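You operate a simulated robot arm through the tools that you are given. There is no shell and no other tool.

You run a simulated robot arm. Do the job below in one go: nothing can be reset, and whatever is moved stays where it is left.

## Task
Set the controls near the front of the wooden-topped bench. At the end: the white side button is switched off; the blue box button is switched on; the yellow call button is switched on; the tilt stand is set to tilted; whatever was shut is shut again. Leave all else as you found it, and nothing knocked over.

Only the result counts: the job must be done as asked and must still hold three seconds after the hand-in. Knocking over, shifting, dropping, spilling or breaking anything else fails it.

## Robot
A 6-joint arm with a two-finger gripper, fixed in place. Base frame: the origin is on the floor under the middle of its stand, x ahead of it, y to its left, z up. Readings come in m, degrees, newtons and seconds.
It reaches about 1.572 m from its shoulder. Its first joint turns from -166.0 to 166.0 degrees. Payload 2.45 kg.
Tool frame: the origin (TCP) lies between the finger pads and is the grasp point; the fingertips stand 0.02 m ahead of it; z points along the fingers, y is the line along which they close. The gripper opens to 0.14 m; its body begins 0.168 m behind the TCP.
Orientation is that of the tool frame in the base frame, as a unit quaternion [w, x, y, z]. With the fingers straight down and closing along the base's y, the tool's x points along the base's -x, its y along +y and its z along -z.

## Interface
- The arm moves only by the tool servo_tool. Its argument "moves" is a list of rows, each a list of 3 entries, a list of its own where there are three numbers: the opening, from 0 (shut) to 1 (fully open), then the shift along the tool's x, y, z in units of 200 mm (1.0 is 200 mm), then the turn, a rotation vector about the tool's x, y, z in units of 45 degrees (1.0 is 45 degrees). In form: [[grip, [tx, ty, tz], [ax, ay, az]], ...]. A call has 1 to 20 rows; each row is the pose to reach, as a shift and turn from the pose commanded when the call began, along the tool's axes at that moment. A call with a number of a shift or a turn outside -1 to 1 is refused whole. Each row takes 0.2 s and may step no farther than 0.05 m and 8.6 degrees from the row before; otherwise, or with a gripper value out of range, the whole call is refused. Where a pose cannot be reached the arm comes as near as it can. A force on the tool above 40 N (or 10 N above the force at the start of the call, whichever is more), or a blocked arm, ends the call early, and 0.2 s more pass. Each finger travels about 0.045 m/s and halts on what it meets, pressing with about 31 N; the grip force reading is that of the motor and also rises with nothing between the fingers. The clock runs only during rows and for 0.2 s after the last one: add rows that repeat a pose to give the fingers time. The reply holds the time, the measured pose of the TCP, the force on the tool along the base axes, the opening and the grip force, in the units named above and with some noise, with the torque about the TCP (base axes, N m) and any sound that the robot's microphone picked up.
- Cameras (640 x 400 px; columns grow to the right, rows downward): "scene" is fixed at [0.3896, 0.6469, 1.5975]; the picture's right is [-0.73, -0.68, 0.00], its down [-0.44, 0.48, -0.76] and it looks along [0.52, -0.56, -0.65] (base axes); focal length 322 px, centre (320, 200). "wrist" rides on the gripper at [0.078, 0.011, -0.209] in the tool frame; the picture's right is [-0.14, 0.99, 0.00], its down [-0.92, -0.13, -0.37] and it looks along [-0.37, -0.05, 0.93] (tool axes); focal length 280 px, centre (320, 200). There is no depth. A picture from a camera that has moved, and an enlarged one, comes with that camera's place and axes in the base frame and with its lens. The place of the scene camera against the robot may be out by one fixed shift of up to 0.025 m in any direction.
- grab_frame(camera): a new picture of that camera. No time passes.
- inspect(camera, box): a new picture of the part [left, top, right, bottom] of that camera's present view, enlarged. No time passes.
- finish_job(): hands the job in; it is judged then, once.

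Places have to be worked out from the pictures, the camera data and where the tool is seen. Open the gripper and draw the arm clear of the work before you hand the job in, unless the task says otherwise.

The tools are called after "Request:" as a command line: name --argument value ..., lists and objects as JSON in quotes. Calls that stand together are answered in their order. servo_tool: Moves the arm, as the interface text tells. Its arguments: {"type":"object","properties":{"moves":{"type":"array"}},"required":["moves"]} The other tools are called the same way: grab_frame (camera) takes a picture; inspect (camera, box) takes an enlarged picture of a part of a camera's view; finish_job () hands the job in.

At the start:

```text
time: 0.0
position: [0.8074, -0.1683, 1.2137]
ee_rot: [0.0, -0.001, 1.0, 0.0]
ft_force: [0.4, 0.4, -0.5]
ft_torque: [-0.03, 0.0, -0.01]
gripper_width: 0.14
grasp_force: 0.0
```

scene: 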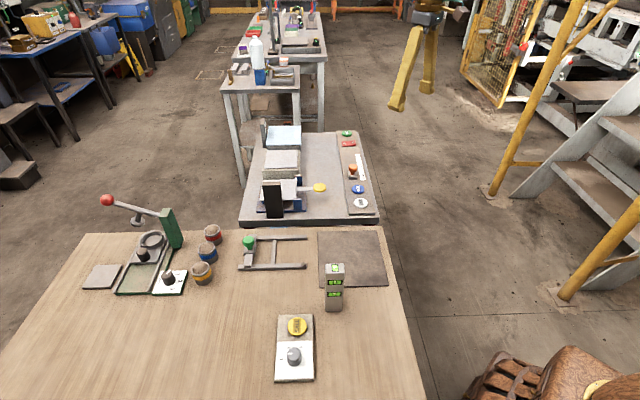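
wrist: 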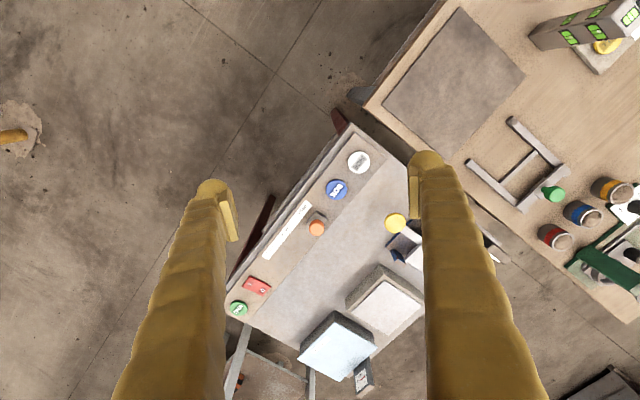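

I start by looking closely at the scene from both cameras to identify the bench and its controls.

Request:
inspect --camera "scene" --box '[60, 180, 260, 305]'

Request:
inspect --camera "scene" --box '[220, 220, 420, 400]'

Request:
inspect --camera "scene" --box '[220, 110, 400, 230]'

Request:
inspect --camera "wrist" --box '[220, 100, 460, 400]'

```text
3.20 times, centred on (160, 242) of scene
camera zoom: at [0.3896, 0.6469, 1.5975], right [-0.73, -0.68, 0.0], down [-0.44, 0.48, -0.76], along [0.52, -0.56, -0.65], focal length 1031 px, centre (832, 64)
```

zoom: 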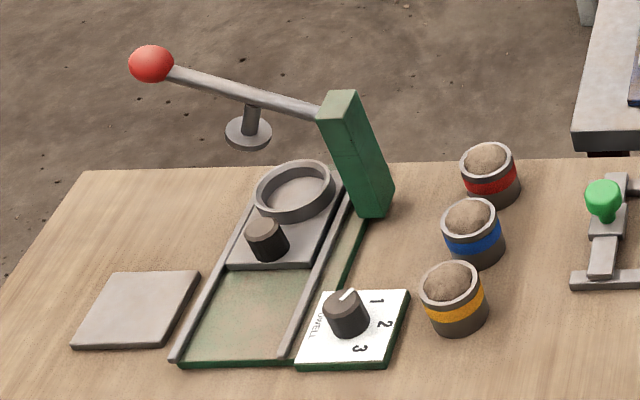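

```text
2.22 times, centred on (320, 310) of scene
camera zoom: at [0.3896, 0.6469, 1.5975], right [-0.73, -0.68, 0.0], down [-0.44, 0.48, -0.76], along [0.52, -0.56, -0.65], focal length 716 px, centre (320, -44)
```

zoom: 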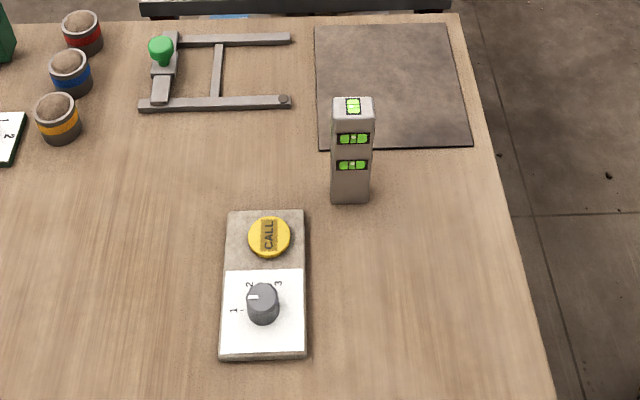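

```text
3.33 times, centred on (310, 170) of scene
camera zoom: at [0.3896, 0.6469, 1.5975], right [-0.73, -0.68, 0.0], down [-0.44, 0.48, -0.76], along [0.52, -0.56, -0.65], focal length 1074 px, centre (353, 300)
```

zoom: 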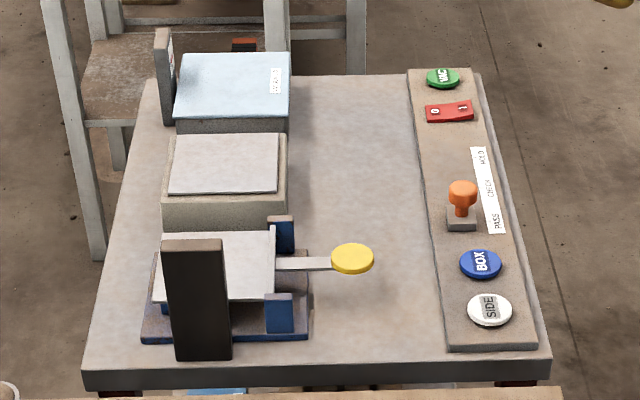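

```text
1.33 times, centred on (340, 250) of wrist
camera zoom: at [0.7292, -0.1561, 1.4234], right [0.14, 0.99, 0.0], down [0.92, -0.13, 0.37], along [0.37, -0.05, -0.93], focal length 374 px, centre (293, 133)
```

zoom: 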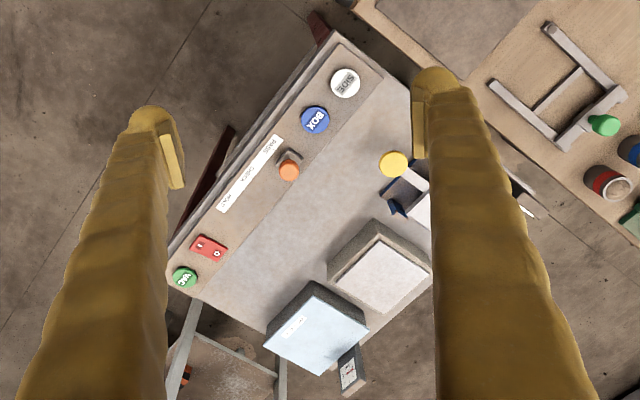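

The gray-topped bench with SIDE/BOX buttons and a blue stand lies ahead, and the wooden bench holds CALL. I take enlarged looks at the buttons and the stand before moving.

Request:
inspect --camera "scene" --box '[335, 160, 385, 215]'

Request:
inspect --camera "scene" --box '[250, 145, 340, 225]'

Request:
inspect --camera "scene" --box '[265, 305, 330, 390]'

Request:
inspect --camera "wrist" --box '[300, 130, 420, 260]'

Request:
inspect --camera "scene" --box '[225, 225, 325, 285]'

```text
7.27 times, centred on (360, 188) of scene
camera zoom: at [0.3896, 0.6469, 1.5975], right [-0.73, -0.68, 0.0], down [-0.44, 0.48, -0.76], along [0.52, -0.56, -0.65], focal length 2342 px, centre (29, 291)
```

zoom: 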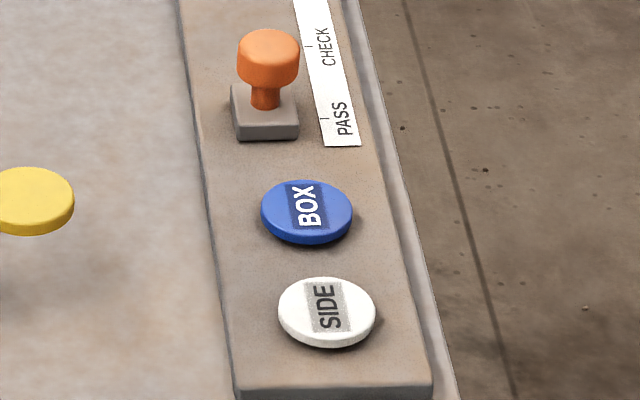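

```text
5.00 times, centred on (295, 185) of scene
camera zoom: at [0.3896, 0.6469, 1.5975], right [-0.73, -0.68, 0.0], down [-0.44, 0.48, -0.76], along [0.52, -0.56, -0.65], focal length 1610 px, centre (445, 275)
```

zoom: 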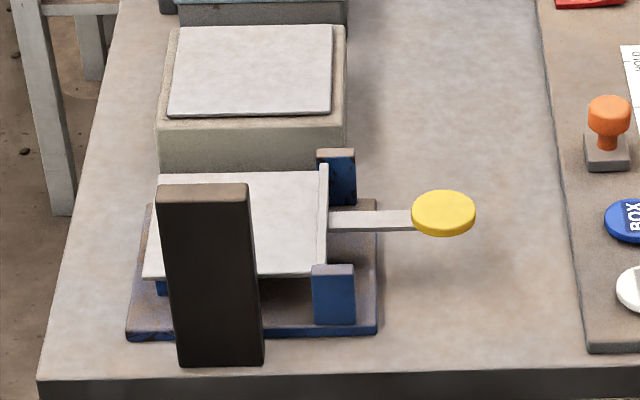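

```text
4.71 times, centred on (298, 348) of scene
camera zoom: at [0.3896, 0.6469, 1.5975], right [-0.73, -0.68, 0.0], down [-0.44, 0.48, -0.76], along [0.52, -0.56, -0.65], focal length 1516 px, centre (426, -494)
```

zoom: 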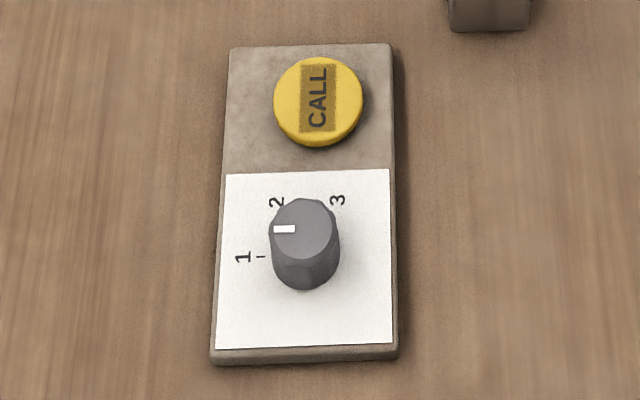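

```text
3.08 times, centred on (360, 195) of wrist
camera zoom: at [0.7292, -0.1561, 1.4234], right [0.14, 0.99, 0.0], down [0.92, -0.13, 0.37], along [0.37, -0.05, -0.93], focal length 863 px, centre (197, 215)
```

zoom: 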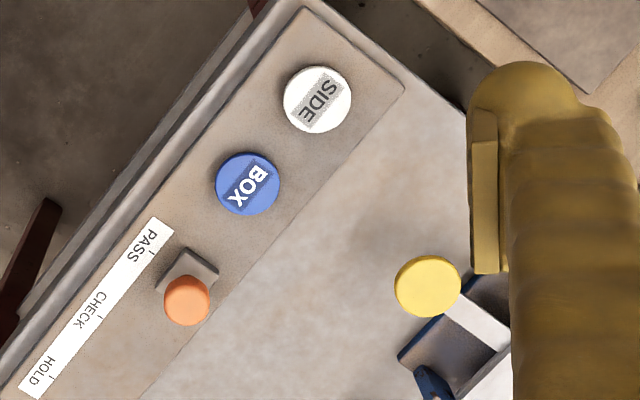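

```text
6.40 times, centred on (275, 255) of scene
camera zoom: at [0.3896, 0.6469, 1.5975], right [-0.73, -0.68, 0.0], down [-0.44, 0.48, -0.76], along [0.52, -0.56, -0.65], focal length 2061 px, centre (608, -152)
```

zoom: 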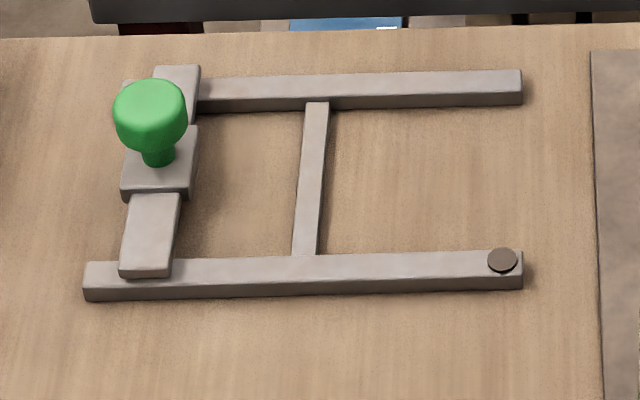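

The stand on the gray bench has a hinged plate with a yellow paddle. I move the tool down and over the SIDE/BOX buttons (about x 0.88, y -0.10, z 0.85) for a closer look, staying well above everything.

Request:
servo_tool --moves '[[1, [0.0, 0.08, 0.2], [0, 0, 0]], [1, [0.02, 0.16, 0.4], [0, 0, 0]], [1, [0.03, 0.24, 0.6], [0, 0, 0]], [1, [0.04, 0.32, 0.8], [0, 0, 0]], [1, [0.04, 0.39, 1.0], [0, 0, 0]]]'

Request:
grab_frame --camera "wrist"

Request:
grab_frame --camera "scene"

```text
time: 1.2
position: [0.7995, -0.0908, 1.0147]
ee_rot: [0.001, 0.0, 1.0, 0.0]
ft_force: [-0.3, -0.5, -0.2]
ft_torque: [-0.01, -0.02, 0.02]
gripper_width: 0.14
grasp_force: 0.1
```

```text
taken
camera wrist: at [0.7218, -0.0792, 1.2231], right [0.14, 0.99, 0.0], down [0.92, -0.13, 0.37], along [0.37, -0.05, -0.93], focal length 280 px, centre (320, 200)
```

wrist: 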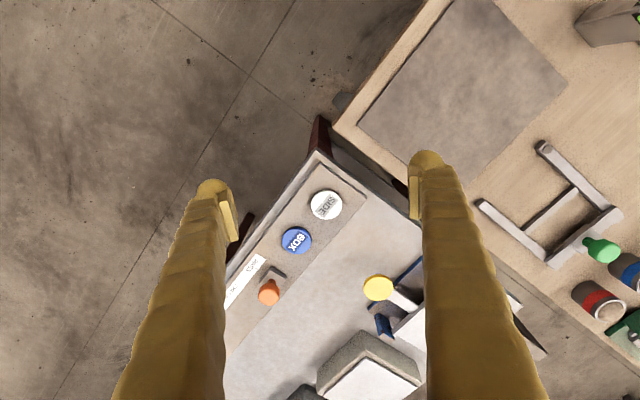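

```text
taken
```

scene: 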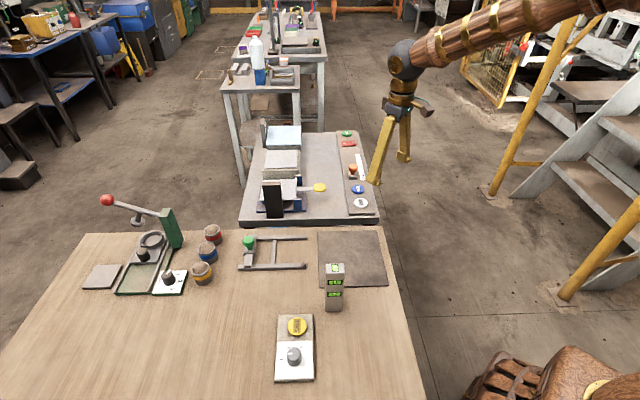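

The tool is now above the near end of the gray bench. I enlarge the wrist view of the buttons, stand and boxes to read their present states.

Request:
inspect --camera "wrist" --box '[225, 170, 425, 310]'

Request:
inspect --camera "wrist" --box '[270, 180, 350, 270]'

Request:
inspect --camera "wrist" --box '[480, 0, 640, 120]'

```text
2.86 times, centred on (325, 240) of wrist
camera zoom: at [0.7218, -0.0792, 1.2231], right [0.14, 0.99, 0.0], down [0.92, -0.13, 0.37], along [0.37, -0.05, -0.93], focal length 801 px, centre (306, 86)
```

zoom: 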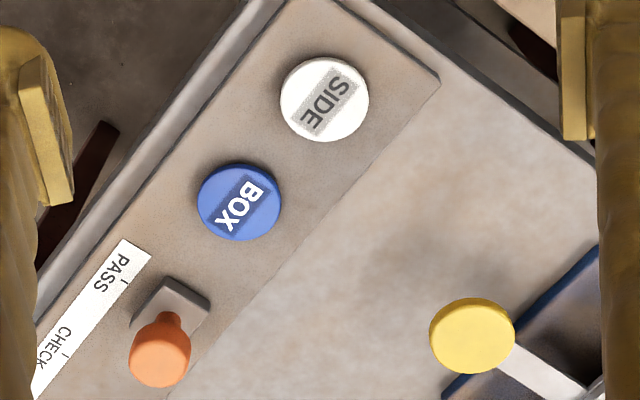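

```text
4.44 times, centred on (310, 225) of wrist
camera zoom: at [0.7218, -0.0792, 1.2231], right [0.14, 0.99, 0.0], down [0.92, -0.13, 0.37], along [0.37, -0.05, -0.93], focal length 1246 px, centre (364, 89)
```

zoom: 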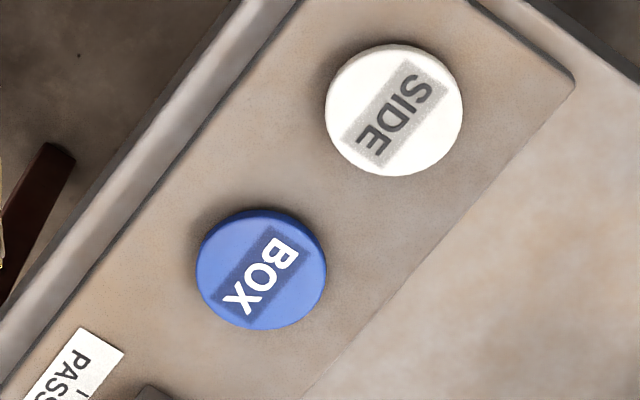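

```text
3.33 times, centred on (560, 60) of wrist
camera zoom: at [0.7218, -0.0792, 1.2231], right [0.14, 0.99, 0.0], down [0.92, -0.13, 0.37], along [0.37, -0.05, -0.93], focal length 935 px, centre (-480, 667)
```

zoom: 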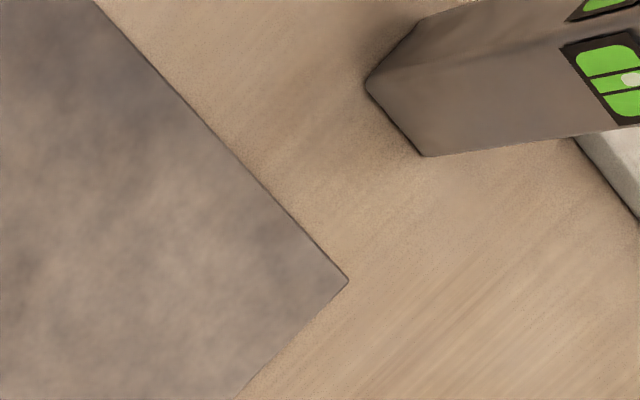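

SIDE and BOX look thin-rimmed while CALL looks thick-rimmed; I compare all the buttons at high zoom before deciding which state each is in.

Request:
inspect --camera "scene" --box '[336, 122, 366, 152]'

Request:
inspect --camera "scene" --box '[346, 180, 376, 212]'

Request:
inspect --camera "scene" --box '[282, 312, 312, 342]'

```text
13.33 times, centred on (351, 137) of scene
camera zoom: at [0.3896, 0.6469, 1.5975], right [-0.73, -0.68, 0.0], down [-0.44, 0.48, -0.76], along [0.52, -0.56, -0.65], focal length 4294 px, centre (-93, 1040)
```

zoom: 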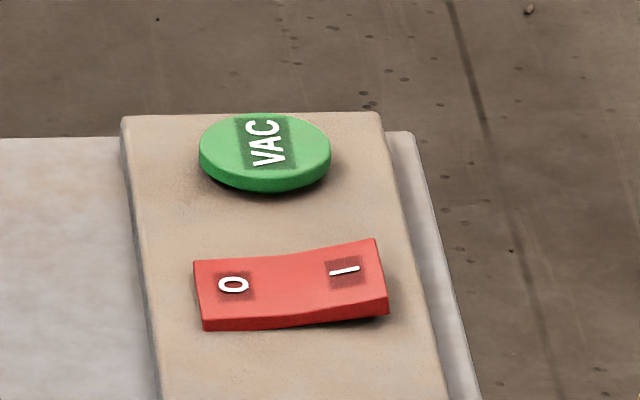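

```text
12.50 times, centred on (361, 196) of scene
camera zoom: at [0.3896, 0.6469, 1.5975], right [-0.73, -0.68, 0.0], down [-0.44, 0.48, -0.76], along [0.52, -0.56, -0.65], focal length 4026 px, centre (-192, 250)
```

zoom: 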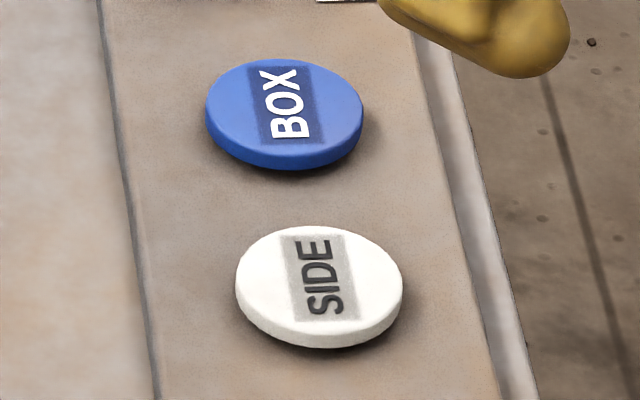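

```text
13.33 times, centred on (297, 327) of scene
camera zoom: at [0.3896, 0.6469, 1.5975], right [-0.73, -0.68, 0.0], down [-0.44, 0.48, -0.76], along [0.52, -0.56, -0.65], focal length 4294 px, centre (627, -1493)
```

zoom: 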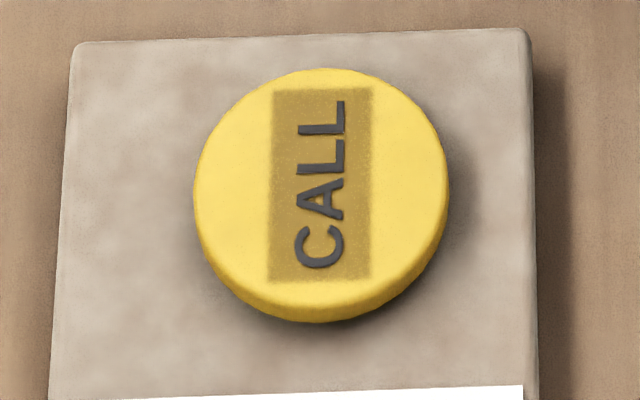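

All discs look equally thick, so the state must show in how high the caps stand. I tilt the gripper 45° forward and lower it a little to get a low-angle view of the buttons and stand, staying well above the bench (TCP about 0.9).

Request:
servo_tool --moves '[[1, [0.02, 0, 0.08], [0, -0.16, 0]], [1, [0.04, 0, 0.16], [0, -0.33, 0]], [1, [0.06, 0, 0.25], [0, -0.5, 0]], [1, [0.08, 0, 0.33], [0, -0.67, 0]], [1, [0.1, 0, 0.42], [0, -0.84, 0]], [1, [0.1, 0, 0.5], [0, -1.0, 0]], [1, [0.1, 0, 0.5], [0, -1.0, 0]]]'

Request:
grab_frame --camera "wrist"

Request:
grab_frame --camera "scene"

```text
time: 2.8
position: [0.7798, -0.0639, 0.9289]
ee_rot: [0.315, -0.014, 0.948, 0.038]
ft_force: [-0.8, -0.1, 0.4]
ft_torque: [-0.02, 0.03, 0.01]
gripper_width: 0.1401
grasp_force: 0.1
out of reach, approached as far as the arm can: row 5, 6
```

```text
taken
camera wrist: at [0.5923, -0.0696, 1.0497], right [0.06, 0.99, 0.15], down [0.52, -0.15, 0.84], along [0.85, 0.03, -0.53], focal length 280 px, centre (320, 200)
```

wrist: 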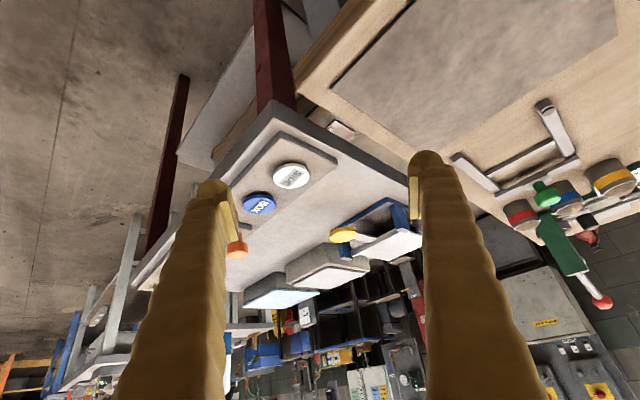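

```text
taken
```

scene: 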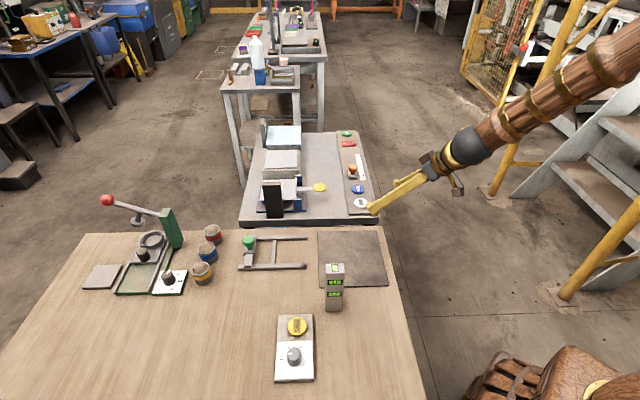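

The picture is upside down (image down is world up) but gives a lower angle. I enlarge the buttons and the stand.

Request:
inspect --camera "wrist" --box '[230, 145, 330, 225]'

Request:
inspect --camera "wrist" --box '[300, 180, 440, 290]'

Request:
inspect --camera "wrist" --box '[230, 100, 430, 320]'

```text
5.00 times, centred on (280, 185) of wrist
camera zoom: at [0.5923, -0.0696, 1.0497], right [0.06, 0.99, 0.15], down [0.52, -0.15, 0.84], along [0.85, 0.03, -0.53], focal length 1402 px, centre (520, 275)
```

zoom: 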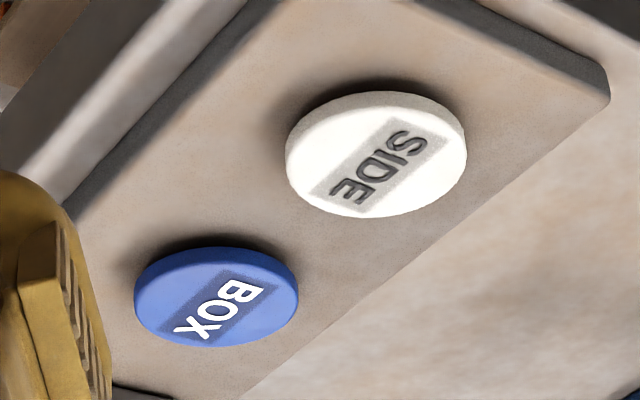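

```text
3.64 times, centred on (370, 235) of wrist
camera zoom: at [0.5923, -0.0696, 1.0497], right [0.06, 0.99, 0.15], down [0.52, -0.15, 0.84], along [0.85, 0.03, -0.53], focal length 1020 px, centre (138, 73)
```

zoom: 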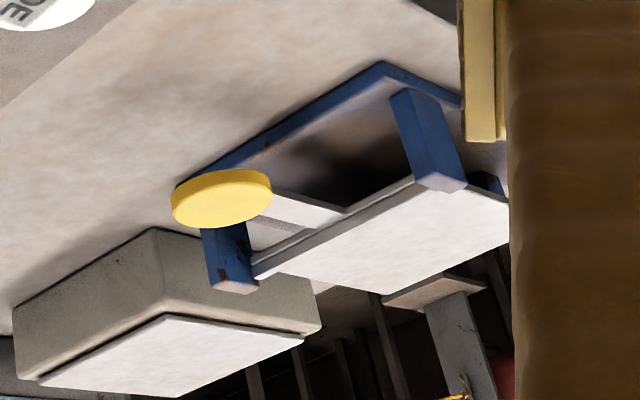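

```text
1.82 times, centred on (330, 210) of wrist
camera zoom: at [0.5923, -0.0696, 1.0497], right [0.06, 0.99, 0.15], down [0.52, -0.15, 0.84], along [0.85, 0.03, -0.53], focal length 510 px, centre (302, 182)
```

zoom: 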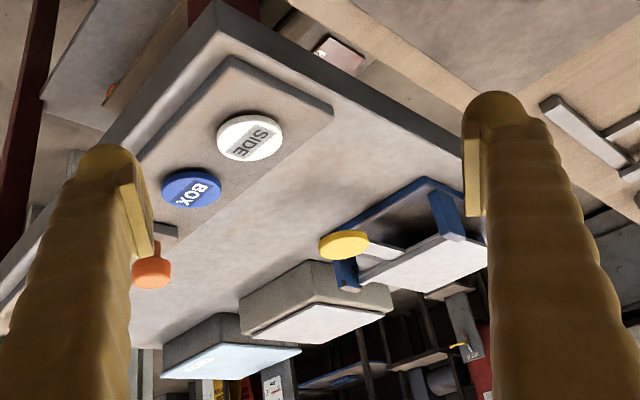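

Both caps look alike, so I'll learn the state by pressing and comparing before/after pictures. First I return the gripper to vertical, raising it about 0.1 m as it turns back.

Request:
servo_tool --moves '[[1, [-0.06, 0, -0.06], [0, 0.16, 0]], [1, [-0.12, 0, -0.12], [0, 0.33, 0]], [1, [-0.18, 0, -0.18], [0, 0.5, 0]], [1, [-0.24, 0, -0.24], [0, 0.67, 0]], [1, [-0.3, 0, -0.3], [0, 0.84, 0]], [1, [-0.35, 0, -0.35], [0, 1.0, 0]], [1, [-0.35, 0, -0.35], [0, 1.0, 0]]]'

Request:
grab_frame --camera "wrist"

```text
time: 4.4
position: [0.7799, -0.0906, 1.0131]
ee_rot: [0.0, 0.0, 1.0, -0.001]
ft_force: [0.3, -0.1, 0.1]
ft_torque: [-0.02, -0.01, 0.04]
gripper_width: 0.14
grasp_force: 0.1
out of reach, approached as far as the arm can: row 2, 3
```

```text
taken
camera wrist: at [0.7025, -0.0787, 1.2221], right [0.14, 0.99, 0.0], down [0.92, -0.13, 0.37], along [0.36, -0.05, -0.93], focal length 280 px, centre (320, 200)
```

wrist: 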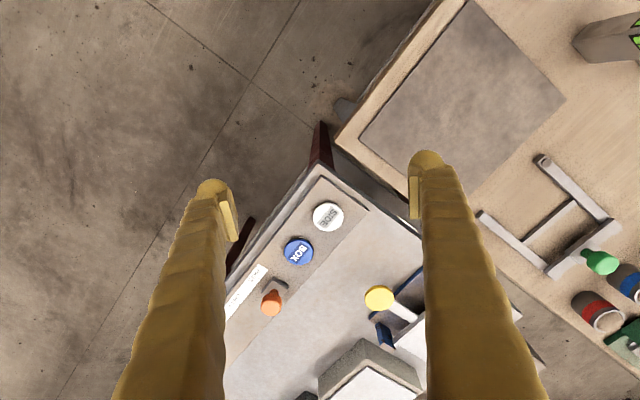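

The gripper is vertical again at (0.780, -0.091, 1.013). I move over SIDE (about 0.892, -0.093) while closing the fingers, stopping with fingertips about 0.06 m above it.

Request:
servo_tool --moves '[[0, [-0.14, 0, 0.1], [0, 0, 0]], [0, [-0.28, 0, 0.2], [0, 0, 0]], [0, [-0.42, -0.01, 0.32], [0, 0, 0]], [0, [-0.56, -0.015, 0.45], [0, 0, 0]], [0, [-0.56, -0.015, 0.56], [0, 0, 0]], [0, [-0.56, -0.015, 0.56], [0, 0, 0]], [0, [-0.56, -0.015, 0.56], [0, 0, 0]], [0, [-0.56, -0.015, 0.56], [0, 0, 0]], [0, [-0.56, -0.015, 0.56], [0, 0, 0]]]'

Request:
grab_frame --camera "wrist"

Request:
inspect --camera "scene" --box '[310, 130, 430, 225]'

```text
time: 6.4
position: [0.8927, -0.0928, 0.9006]
ee_rot: [-0.001, 0.0, 1.0, 0.0]
ft_force: [0.1, -0.2, -0.3]
ft_torque: [0.03, -0.01, 0.01]
gripper_width: 0.0
grasp_force: 29.7
```

```text
taken
camera wrist: at [0.8149, -0.081, 1.1107], right [0.14, 0.99, 0.0], down [0.92, -0.13, 0.37], along [0.37, -0.05, -0.93], focal length 280 px, centre (320, 200)
```

wrist: 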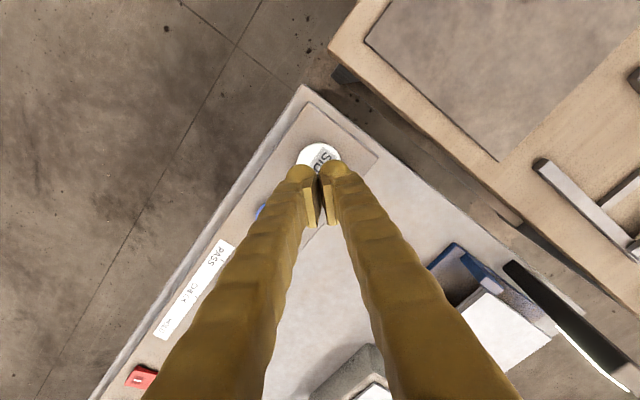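

```text
4.21 times, centred on (370, 178) of scene
camera zoom: at [0.3896, 0.6469, 1.5975], right [-0.73, -0.68, 0.0], down [-0.44, 0.48, -0.76], along [0.52, -0.56, -0.65], focal length 1356 px, centre (110, 295)
```

zoom: 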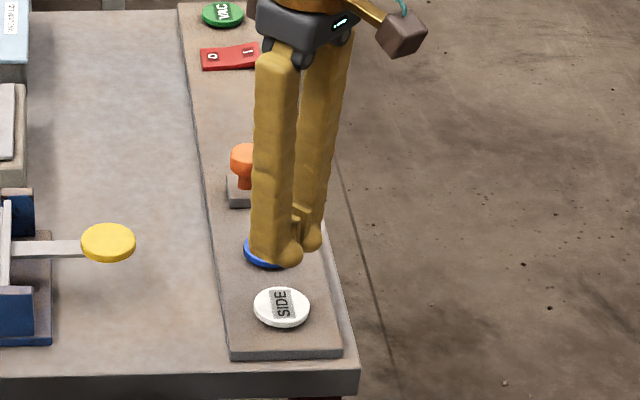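

The closed fingertips are just above SIDE, whose centre I judge at (0.888, -0.092). I shift 4 mm back and press down in small steps, relying on the force stop.

Request:
servo_tool --moves '[[0, [0.02, 0.005, 0.1], [0, 0, 0]], [0, [0.02, 0.005, 0.2], [0, 0, 0]], [0, [0.02, 0.005, 0.24], [0, 0, 0]], [0, [0.02, 0.005, 0.265], [0, 0, 0]], [0, [0.02, 0.005, 0.28], [0, 0, 0]], [0, [0.02, 0.005, 0.295], [0, 0, 0]], [0, [0.02, 0.005, 0.31], [0, 0, 0]]]'

Request:
inspect --camera "scene" --box '[320, 160, 400, 225]'

```text
time: 8.0
position: [0.8881, -0.0931, 0.8392]
ee_rot: [0.001, -0.001, 1.0, 0.0]
ft_force: [-0.3, 2.2, 5.1]
ft_torque: [0.02, 0.04, 0.0]
gripper_width: 0.006
grasp_force: 28.8
heard: click
```

```text
6.15 times, centred on (360, 192) of scene
camera zoom: at [0.3896, 0.6469, 1.5975], right [-0.73, -0.68, 0.0], down [-0.44, 0.48, -0.76], along [0.52, -0.56, -0.65], focal length 1982 px, centre (74, 246)
```

zoom: 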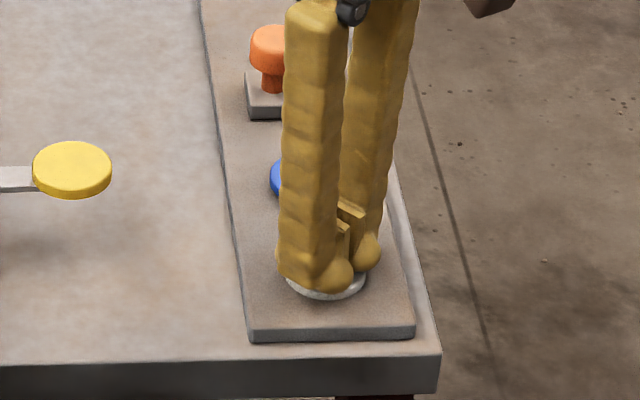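

A click was heard at about 5 N with fingertips at z≈0.819. I lift off and compare SIDE with its earlier look.

Request:
servo_tool --moves '[[0, [0, 0, -0.1], [0, 0, 0]], [0, [0, 0, -0.3], [0, 0, 0]], [0, [0, 0, -0.5], [0, 0, 0]]]'

Request:
inspect --camera "scene" --box '[346, 180, 376, 212]'

Request:
grab_frame --camera "wrist"

```text
time: 8.8
position: [0.8871, -0.0923, 0.938]
ee_rot: [0.0, 0.0, 1.0, 0.0]
ft_force: [0.7, 0.0, -1.0]
ft_torque: [0.0, -0.03, 0.01]
gripper_width: 0.0001
grasp_force: 29.3
```

```text
12.50 times, centred on (361, 196) of scene
camera zoom: at [0.3896, 0.6469, 1.5975], right [-0.73, -0.68, 0.0], down [-0.44, 0.48, -0.76], along [0.52, -0.56, -0.65], focal length 4026 px, centre (-192, 250)
```

zoom: 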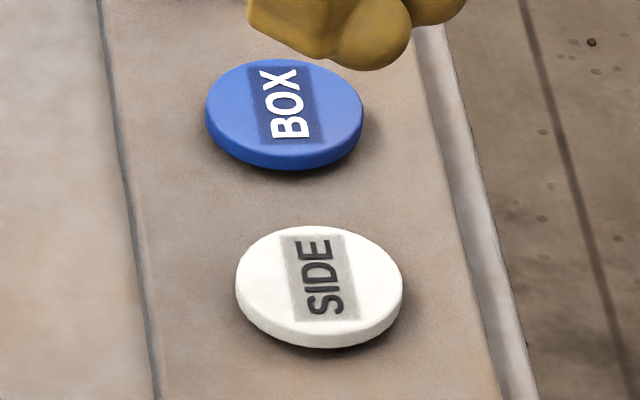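

```text
taken
camera wrist: at [0.8099, -0.0805, 1.1485], right [0.14, 0.99, 0.0], down [0.92, -0.13, 0.37], along [0.36, -0.05, -0.93], focal length 280 px, centre (320, 200)
```

wrist: 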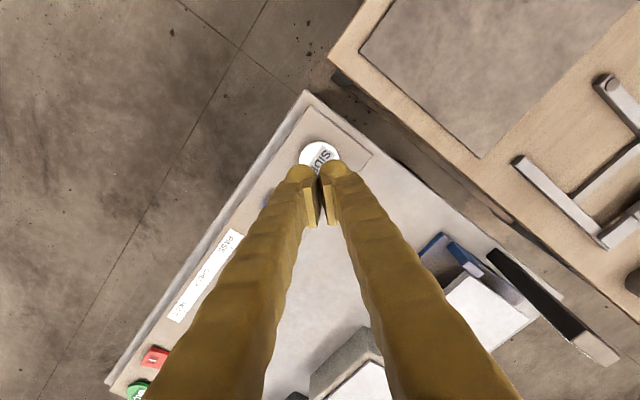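

The white looks slightly dimmer and its lettering darker than before, which may mean its lamp went out; the nearby gripper could also shade it. I raise and shift the tool away toward BOX and compare at the same crop as at the start.

Request:
servo_tool --moves '[[0, [0.2, 0, -0.1], [0, 0, 0]], [0, [0.4, 0, -0.2], [0, 0, 0]], [0, [0.54, 0, -0.37], [0, 0, 0]]]'

Request:
inspect --camera "scene" --box '[346, 180, 376, 212]'

Request:
inspect --camera "scene" --box '[335, 160, 385, 215]'

Request:
inspect --camera "wrist" --box '[270, 180, 350, 270]'

```text
time: 9.6
position: [0.7789, -0.0924, 1.0116]
ee_rot: [0.0, 0.0, 1.0, 0.001]
ft_force: [-1.1, 0.6, -0.1]
ft_torque: [0.03, -0.02, 0.0]
gripper_width: 0.0002
grasp_force: 29.3
```

```text
12.50 times, centred on (361, 196) of scene
camera zoom: at [0.3896, 0.6469, 1.5975], right [-0.73, -0.68, 0.0], down [-0.44, 0.48, -0.76], along [0.52, -0.56, -0.65], focal length 4026 px, centre (-192, 250)
```

zoom: 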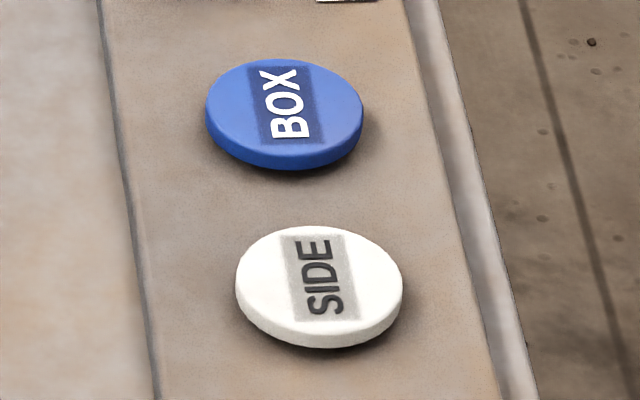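

```text
7.27 times, centred on (360, 188) of scene
camera zoom: at [0.3896, 0.6469, 1.5975], right [-0.73, -0.68, 0.0], down [-0.44, 0.48, -0.76], along [0.52, -0.56, -0.65], focal length 2342 px, centre (29, 291)
```

zoom: 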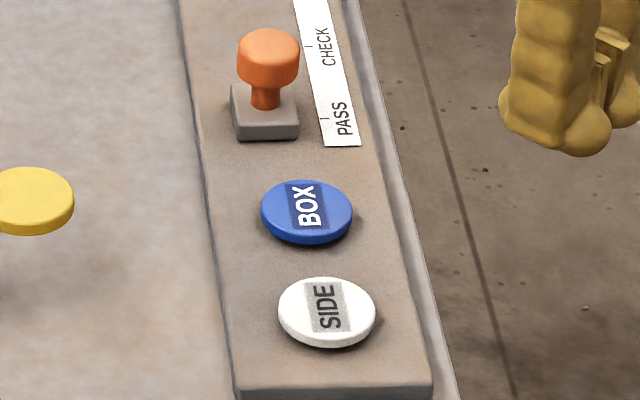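

```text
4.44 times, centred on (310, 225) of wrist
camera zoom: at [0.7009, -0.0813, 1.2215], right [0.14, 0.99, 0.0], down [0.92, -0.13, 0.37], along [0.36, -0.05, -0.93], focal length 1246 px, centre (364, 89)
```

zoom: 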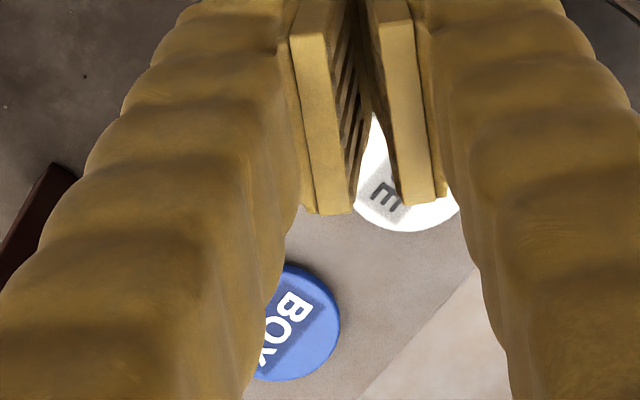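

SIDE may be slightly dimmer, but that's not conclusive, so I'll press BOX (about 0.944, -0.147) and compare its colour too. First I move above it, keeping clear of the orange slider knob.

Request:
servo_tool --moves '[[0, [-0.2, -0.07, 0.05], [0, 0, 0]], [0, [-0.4, -0.14, 0.1], [0, 0, 0]], [0, [-0.6, -0.2, 0.2], [0, 0, 0]], [0, [-0.8, -0.265, 0.3], [0, 0, 0]], [0, [-0.823, -0.2735, 0.4135], [0, 0, 0]]]'

Request:
grab_frame --camera "wrist"

Request:
inspect --camera "scene" --box '[320, 130, 400, 215]'

```text
time: 10.8
position: [0.9446, -0.1466, 0.9303]
ee_rot: [0.001, 0.0, 1.0, 0.0]
ft_force: [0.0, -0.3, 0.6]
ft_torque: [-0.01, 0.01, 0.0]
gripper_width: 0.0
grasp_force: 29.6
```

```text
taken
camera wrist: at [0.8672, -0.1354, 1.1389], right [0.14, 0.99, 0.0], down [0.92, -0.13, 0.37], along [0.37, -0.05, -0.93], focal length 280 px, centre (320, 200)
```

wrist: 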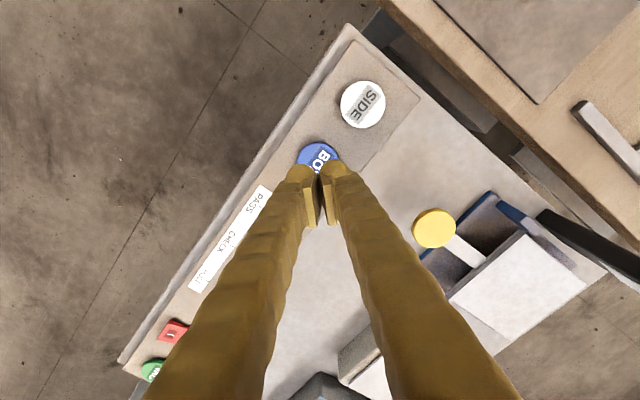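

```text
4.71 times, centred on (360, 172) of scene
camera zoom: at [0.3896, 0.6469, 1.5975], right [-0.73, -0.68, 0.0], down [-0.44, 0.48, -0.76], along [0.52, -0.56, -0.65], focal length 1516 px, centre (132, 329)
```

zoom: 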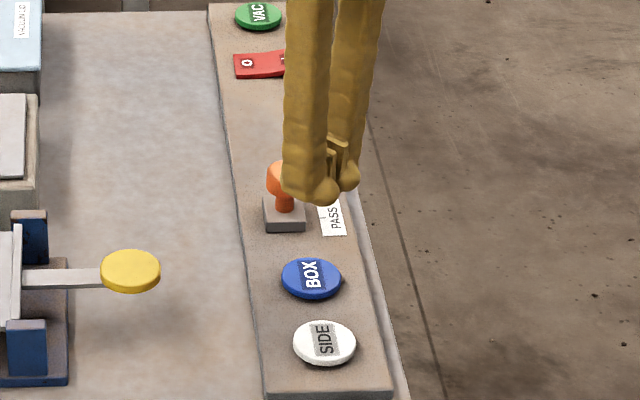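

BOX is centred under the fingers to within 3 mm. I press it down to the same depth that clicked SIDE.

Request:
servo_tool --moves '[[0, [0, 0, 0.2], [0, 0, 0]], [0, [0, 0, 0.36], [0, 0, 0]], [0, [0, 0, 0.41], [0, 0, 0]], [0, [0, 0, 0.4265], [0, 0, 0]], [0, [0, 0, 0.4415], [0, 0, 0]], [0, [0, 0, 0.4565], [0, 0, 0]]]'

Request:
inspect --camera "scene" --box '[330, 160, 400, 215]'

```text
time: 12.2
position: [0.9445, -0.1469, 0.8396]
ee_rot: [0.001, 0.0, 1.0, 0.0]
ft_force: [-1.3, -0.4, 5.3]
ft_torque: [-0.03, 0.03, 0.0]
gripper_width: 0.0061
grasp_force: 28.8
heard: click
```

```text
7.27 times, centred on (365, 188) of scene
camera zoom: at [0.3896, 0.6469, 1.5975], right [-0.73, -0.68, 0.0], down [-0.44, 0.48, -0.76], along [0.52, -0.56, -0.65], focal length 2342 px, centre (-7, 291)
```

zoom: 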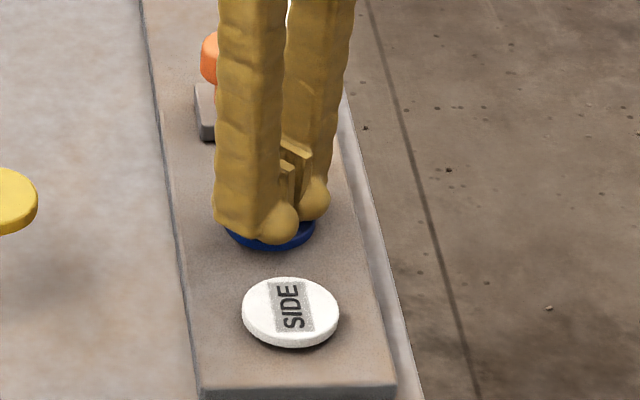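

BOX clicked as well. I lift straight up, move back to the earlier viewing spot, and compare.

Request:
servo_tool --moves '[[0, [0, 0, -0.15], [0, 0, 0]], [0, [0, 0, -0.35], [0, 0, 0]], [0, [0.1, 0, -0.55], [0, 0, 0]], [0, [0.3, 0, -0.65], [0, 0, 0]], [0, [0.5, 0, -0.75], [0, 0, 0]], [0, [0.7, 0, -0.85], [0, 0, 0]], [0, [0.823, 0, -0.87], [0, 0, 0]]]'

Request:
inspect --camera "scene" --box '[346, 180, 376, 212]'

Request:
inspect --camera "scene" --box '[335, 160, 385, 215]'

Request:
grab_frame --camera "scene"

```text
time: 13.8
position: [0.7781, -0.1465, 1.015]
ee_rot: [0.001, 0.0, 1.0, 0.0]
ft_force: [0.4, -0.1, -0.4]
ft_torque: [0.03, -0.01, -0.01]
gripper_width: 0.0
grasp_force: 29.4
```

```text
12.50 times, centred on (361, 196) of scene
camera zoom: at [0.3896, 0.6469, 1.5975], right [-0.73, -0.68, 0.0], down [-0.44, 0.48, -0.76], along [0.52, -0.56, -0.65], focal length 4026 px, centre (-192, 250)
```

zoom: 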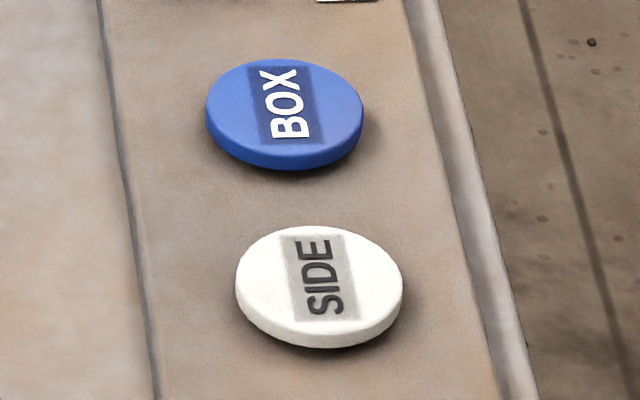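

```text
7.27 times, centred on (360, 188) of scene
camera zoom: at [0.3896, 0.6469, 1.5975], right [-0.73, -0.68, 0.0], down [-0.44, 0.48, -0.76], along [0.52, -0.56, -0.65], focal length 2342 px, centre (29, 291)
```

zoom: 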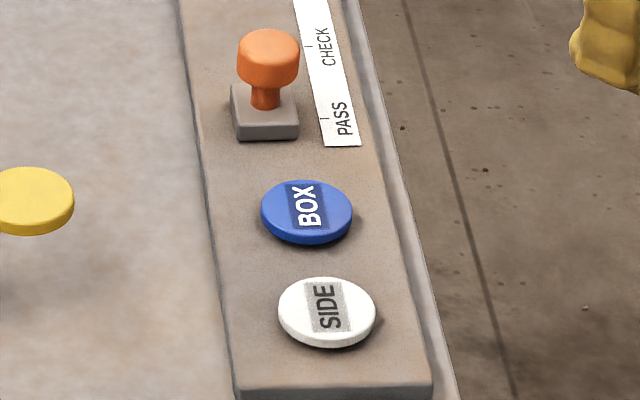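

```text
taken
```

scene: 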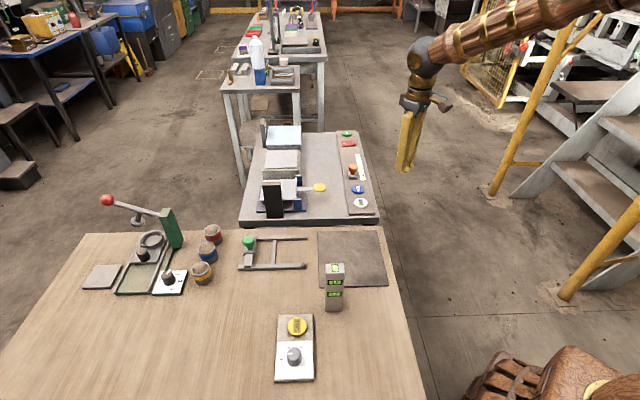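

Neither cap changed height noticeably, so a lamp or another indicator must show the state. I zoom very closely on both caps and on the boxes and labels at the far end of the gray bench for any indicator.

Request:
inspect --camera "scene" --box '[350, 182, 370, 196]'

Request:
inspect --camera "scene" --box '[351, 196, 371, 210]'

Request:
inspect --camera "scene" --box '[255, 110, 310, 155]'

Request:
inspect --camera "scene" --box '[255, 145, 310, 185]'

Request:
grab_frame --camera "wrist"

```text
16.00 times, centred on (360, 189) of scene
camera zoom: at [0.3896, 0.6469, 1.5975], right [-0.73, -0.68, 0.0], down [-0.44, 0.48, -0.76], along [0.52, -0.56, -0.65], focal length 5153 px, centre (-320, 376)
```

zoom: 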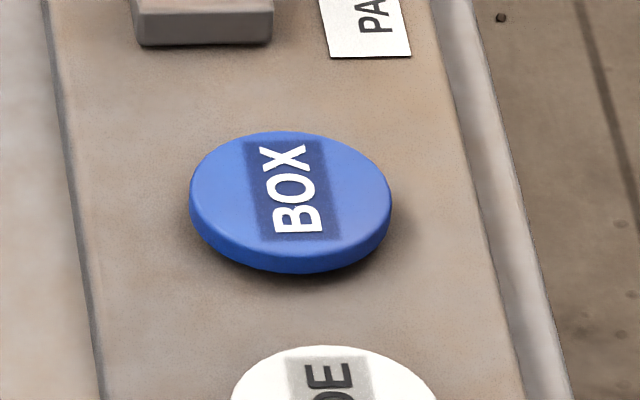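

```text
16.00 times, centred on (361, 203) of scene
camera zoom: at [0.3896, 0.6469, 1.5975], right [-0.73, -0.68, 0.0], down [-0.44, 0.48, -0.76], along [0.52, -0.56, -0.65], focal length 5153 px, centre (-336, 152)
```

zoom: 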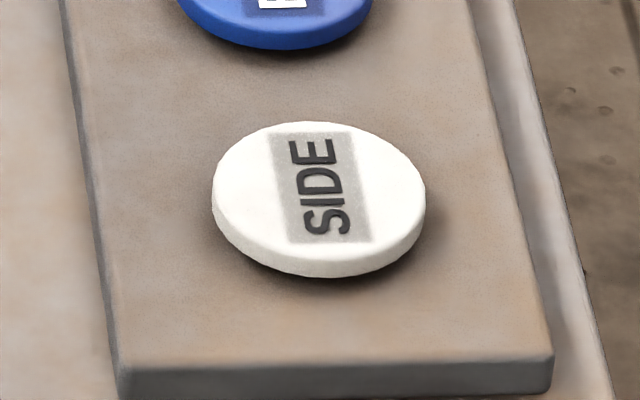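

```text
8.89 times, centred on (282, 132) of scene
camera zoom: at [0.3896, 0.6469, 1.5975], right [-0.73, -0.68, 0.0], down [-0.44, 0.48, -0.76], along [0.52, -0.56, -0.65], focal length 2863 px, centre (653, 800)
```

zoom: 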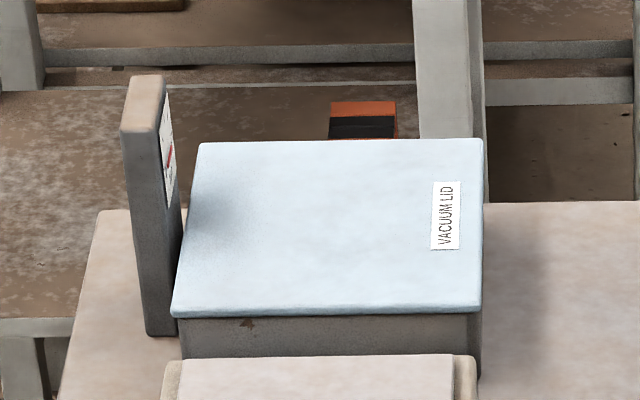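

```text
10.00 times, centred on (282, 165) of scene
camera zoom: at [0.3896, 0.6469, 1.5975], right [-0.73, -0.68, 0.0], down [-0.44, 0.48, -0.76], along [0.52, -0.56, -0.65], focal length 3221 px, centre (695, 550)
```

zoom: 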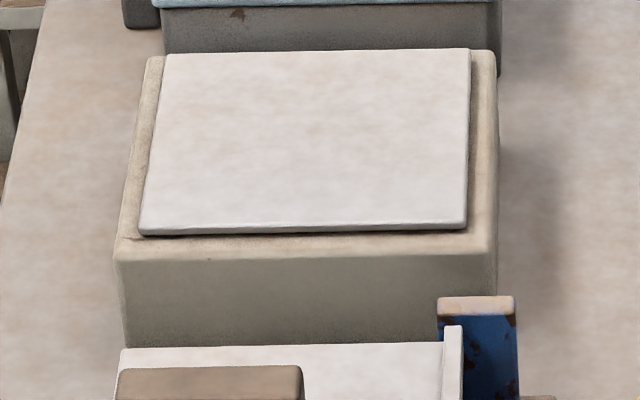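

```text
taken
camera wrist: at [0.7015, -0.1359, 1.2229], right [0.14, 0.99, 0.0], down [0.92, -0.13, 0.37], along [0.36, -0.05, -0.93], focal length 280 px, centre (320, 200)
```

wrist: 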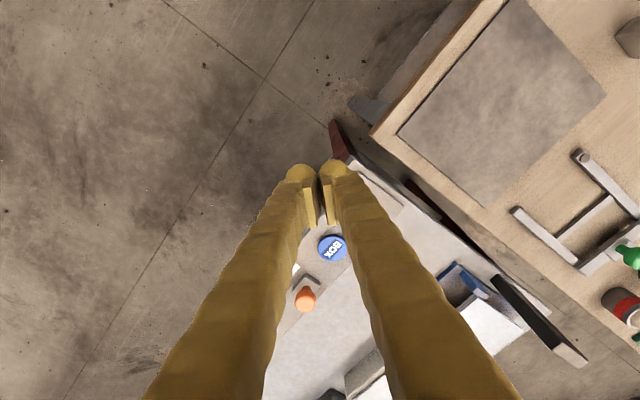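

This is informative: BOX likely drives the light box (the white panel on the cream housing) and SIDE the dark upright side light next to the stand. I retake the same crops as at the start to compare the panel brightness.

Request:
inspect --camera "scene" --box '[250, 145, 340, 225]'

Request:
inspect --camera "wrist" --box '[440, 240, 600, 380]'

Request:
inspect --camera "scene" --box '[220, 110, 400, 230]'

```text
5.00 times, centred on (295, 185) of scene
camera zoom: at [0.3896, 0.6469, 1.5975], right [-0.73, -0.68, 0.0], down [-0.44, 0.48, -0.76], along [0.52, -0.56, -0.65], focal length 1610 px, centre (445, 275)
```

zoom: 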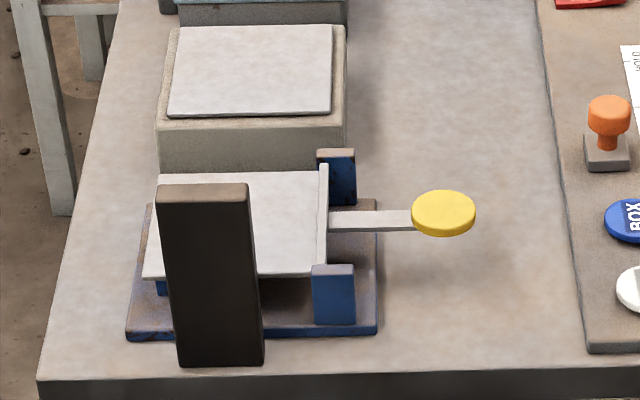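

```text
2.86 times, centred on (520, 310) of wrist
camera zoom: at [0.7015, -0.1359, 1.2229], right [0.14, 0.99, 0.0], down [0.92, -0.13, 0.37], along [0.36, -0.05, -0.93], focal length 801 px, centre (-251, -114)
```

zoom: 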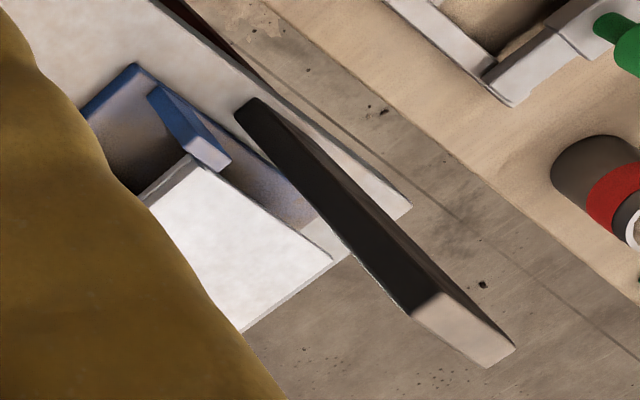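

```text
3.33 times, centred on (310, 170) of scene
camera zoom: at [0.3896, 0.6469, 1.5975], right [-0.73, -0.68, 0.0], down [-0.44, 0.48, -0.76], along [0.52, -0.56, -0.65], focal length 1074 px, centre (353, 300)
```

zoom: 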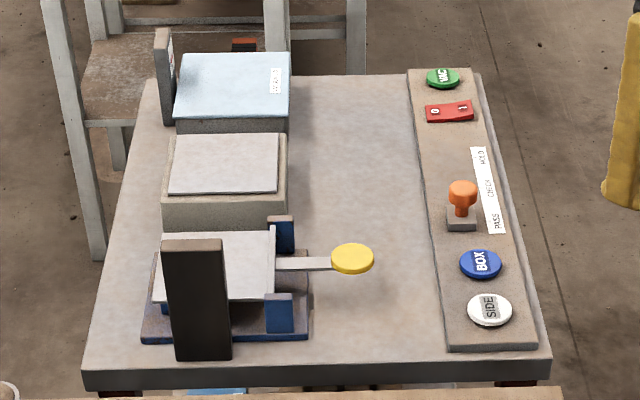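

The light panel shows no obvious change from the scene camera, so I need a view from the other side. I raise and turn the tool toward the stand/light box in two steps (90° about vertical) with fingers open, staying above z≈1.0, to look at them from the bench's far side.

Request:
servo_tool --moves '[[0.3, [-0.1, 0.04, -0.05], [0, 0, -0.16]], [0.6, [-0.2, 0.08, -0.1], [0, 0, -0.33]], [1, [-0.3, 0.12, -0.15], [0, 0, -0.5]], [1, [-0.4, 0.17, -0.2], [0, 0, -0.67]], [1, [-0.5, 0.21, -0.2], [0, 0, -0.84]], [1, [-0.6, 0.25, -0.2], [0, 0, -1.0]]]'

Request:
servo_tool --moves '[[1, [-0.11, -0.03, 0], [0, 0, -0.16]], [1, [-0.22, -0.06, 0], [0, 0, -0.33]], [1, [-0.33, -0.09, 0], [0, 0, -0.5]], [1, [-0.44, -0.12, 0], [0, 0, -0.67]], [1, [-0.55, -0.15, 0], [0, 0, -0.84]], [1, [-0.66, -0.187, 0], [0, 0, -1.0]], [1, [-0.66, -0.187, 0], [0, 0, -1.0]]]'

Request:
grab_frame --camera "wrist"

Request:
grab_frame --camera "scene"

```text
time: 15.2
position: [0.8978, -0.0971, 1.0528]
ee_rot: [-0.001, -0.383, 0.924, 0.0]
ft_force: [-0.5, -0.5, 0.3]
ft_torque: [0.0, 0.01, 0.01]
gripper_width: 0.121
grasp_force: 0.1
```

```text
time: 16.8
position: [1.018, -0.03, 1.0534]
ee_rot: [0.0, 0.708, -0.707, 0.0]
ft_force: [-0.5, -0.1, 0.2]
ft_torque: [-0.01, -0.01, 0.0]
gripper_width: 0.1398
grasp_force: 0.0
```

```text
taken
camera wrist: at [1.0078, -0.1077, 1.2627], right [-0.99, 0.14, 0.0], down [0.13, 0.92, 0.37], along [0.05, 0.36, -0.93], focal length 280 px, centre (320, 200)
```

wrist: 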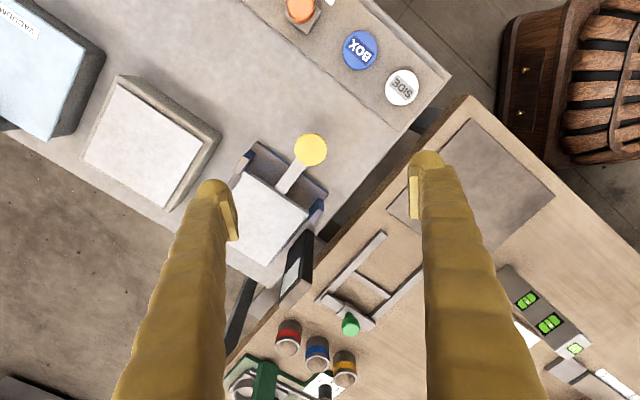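

```text
taken
```

scene: 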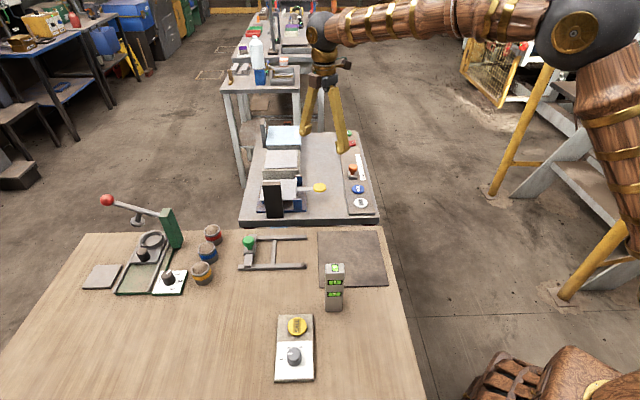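

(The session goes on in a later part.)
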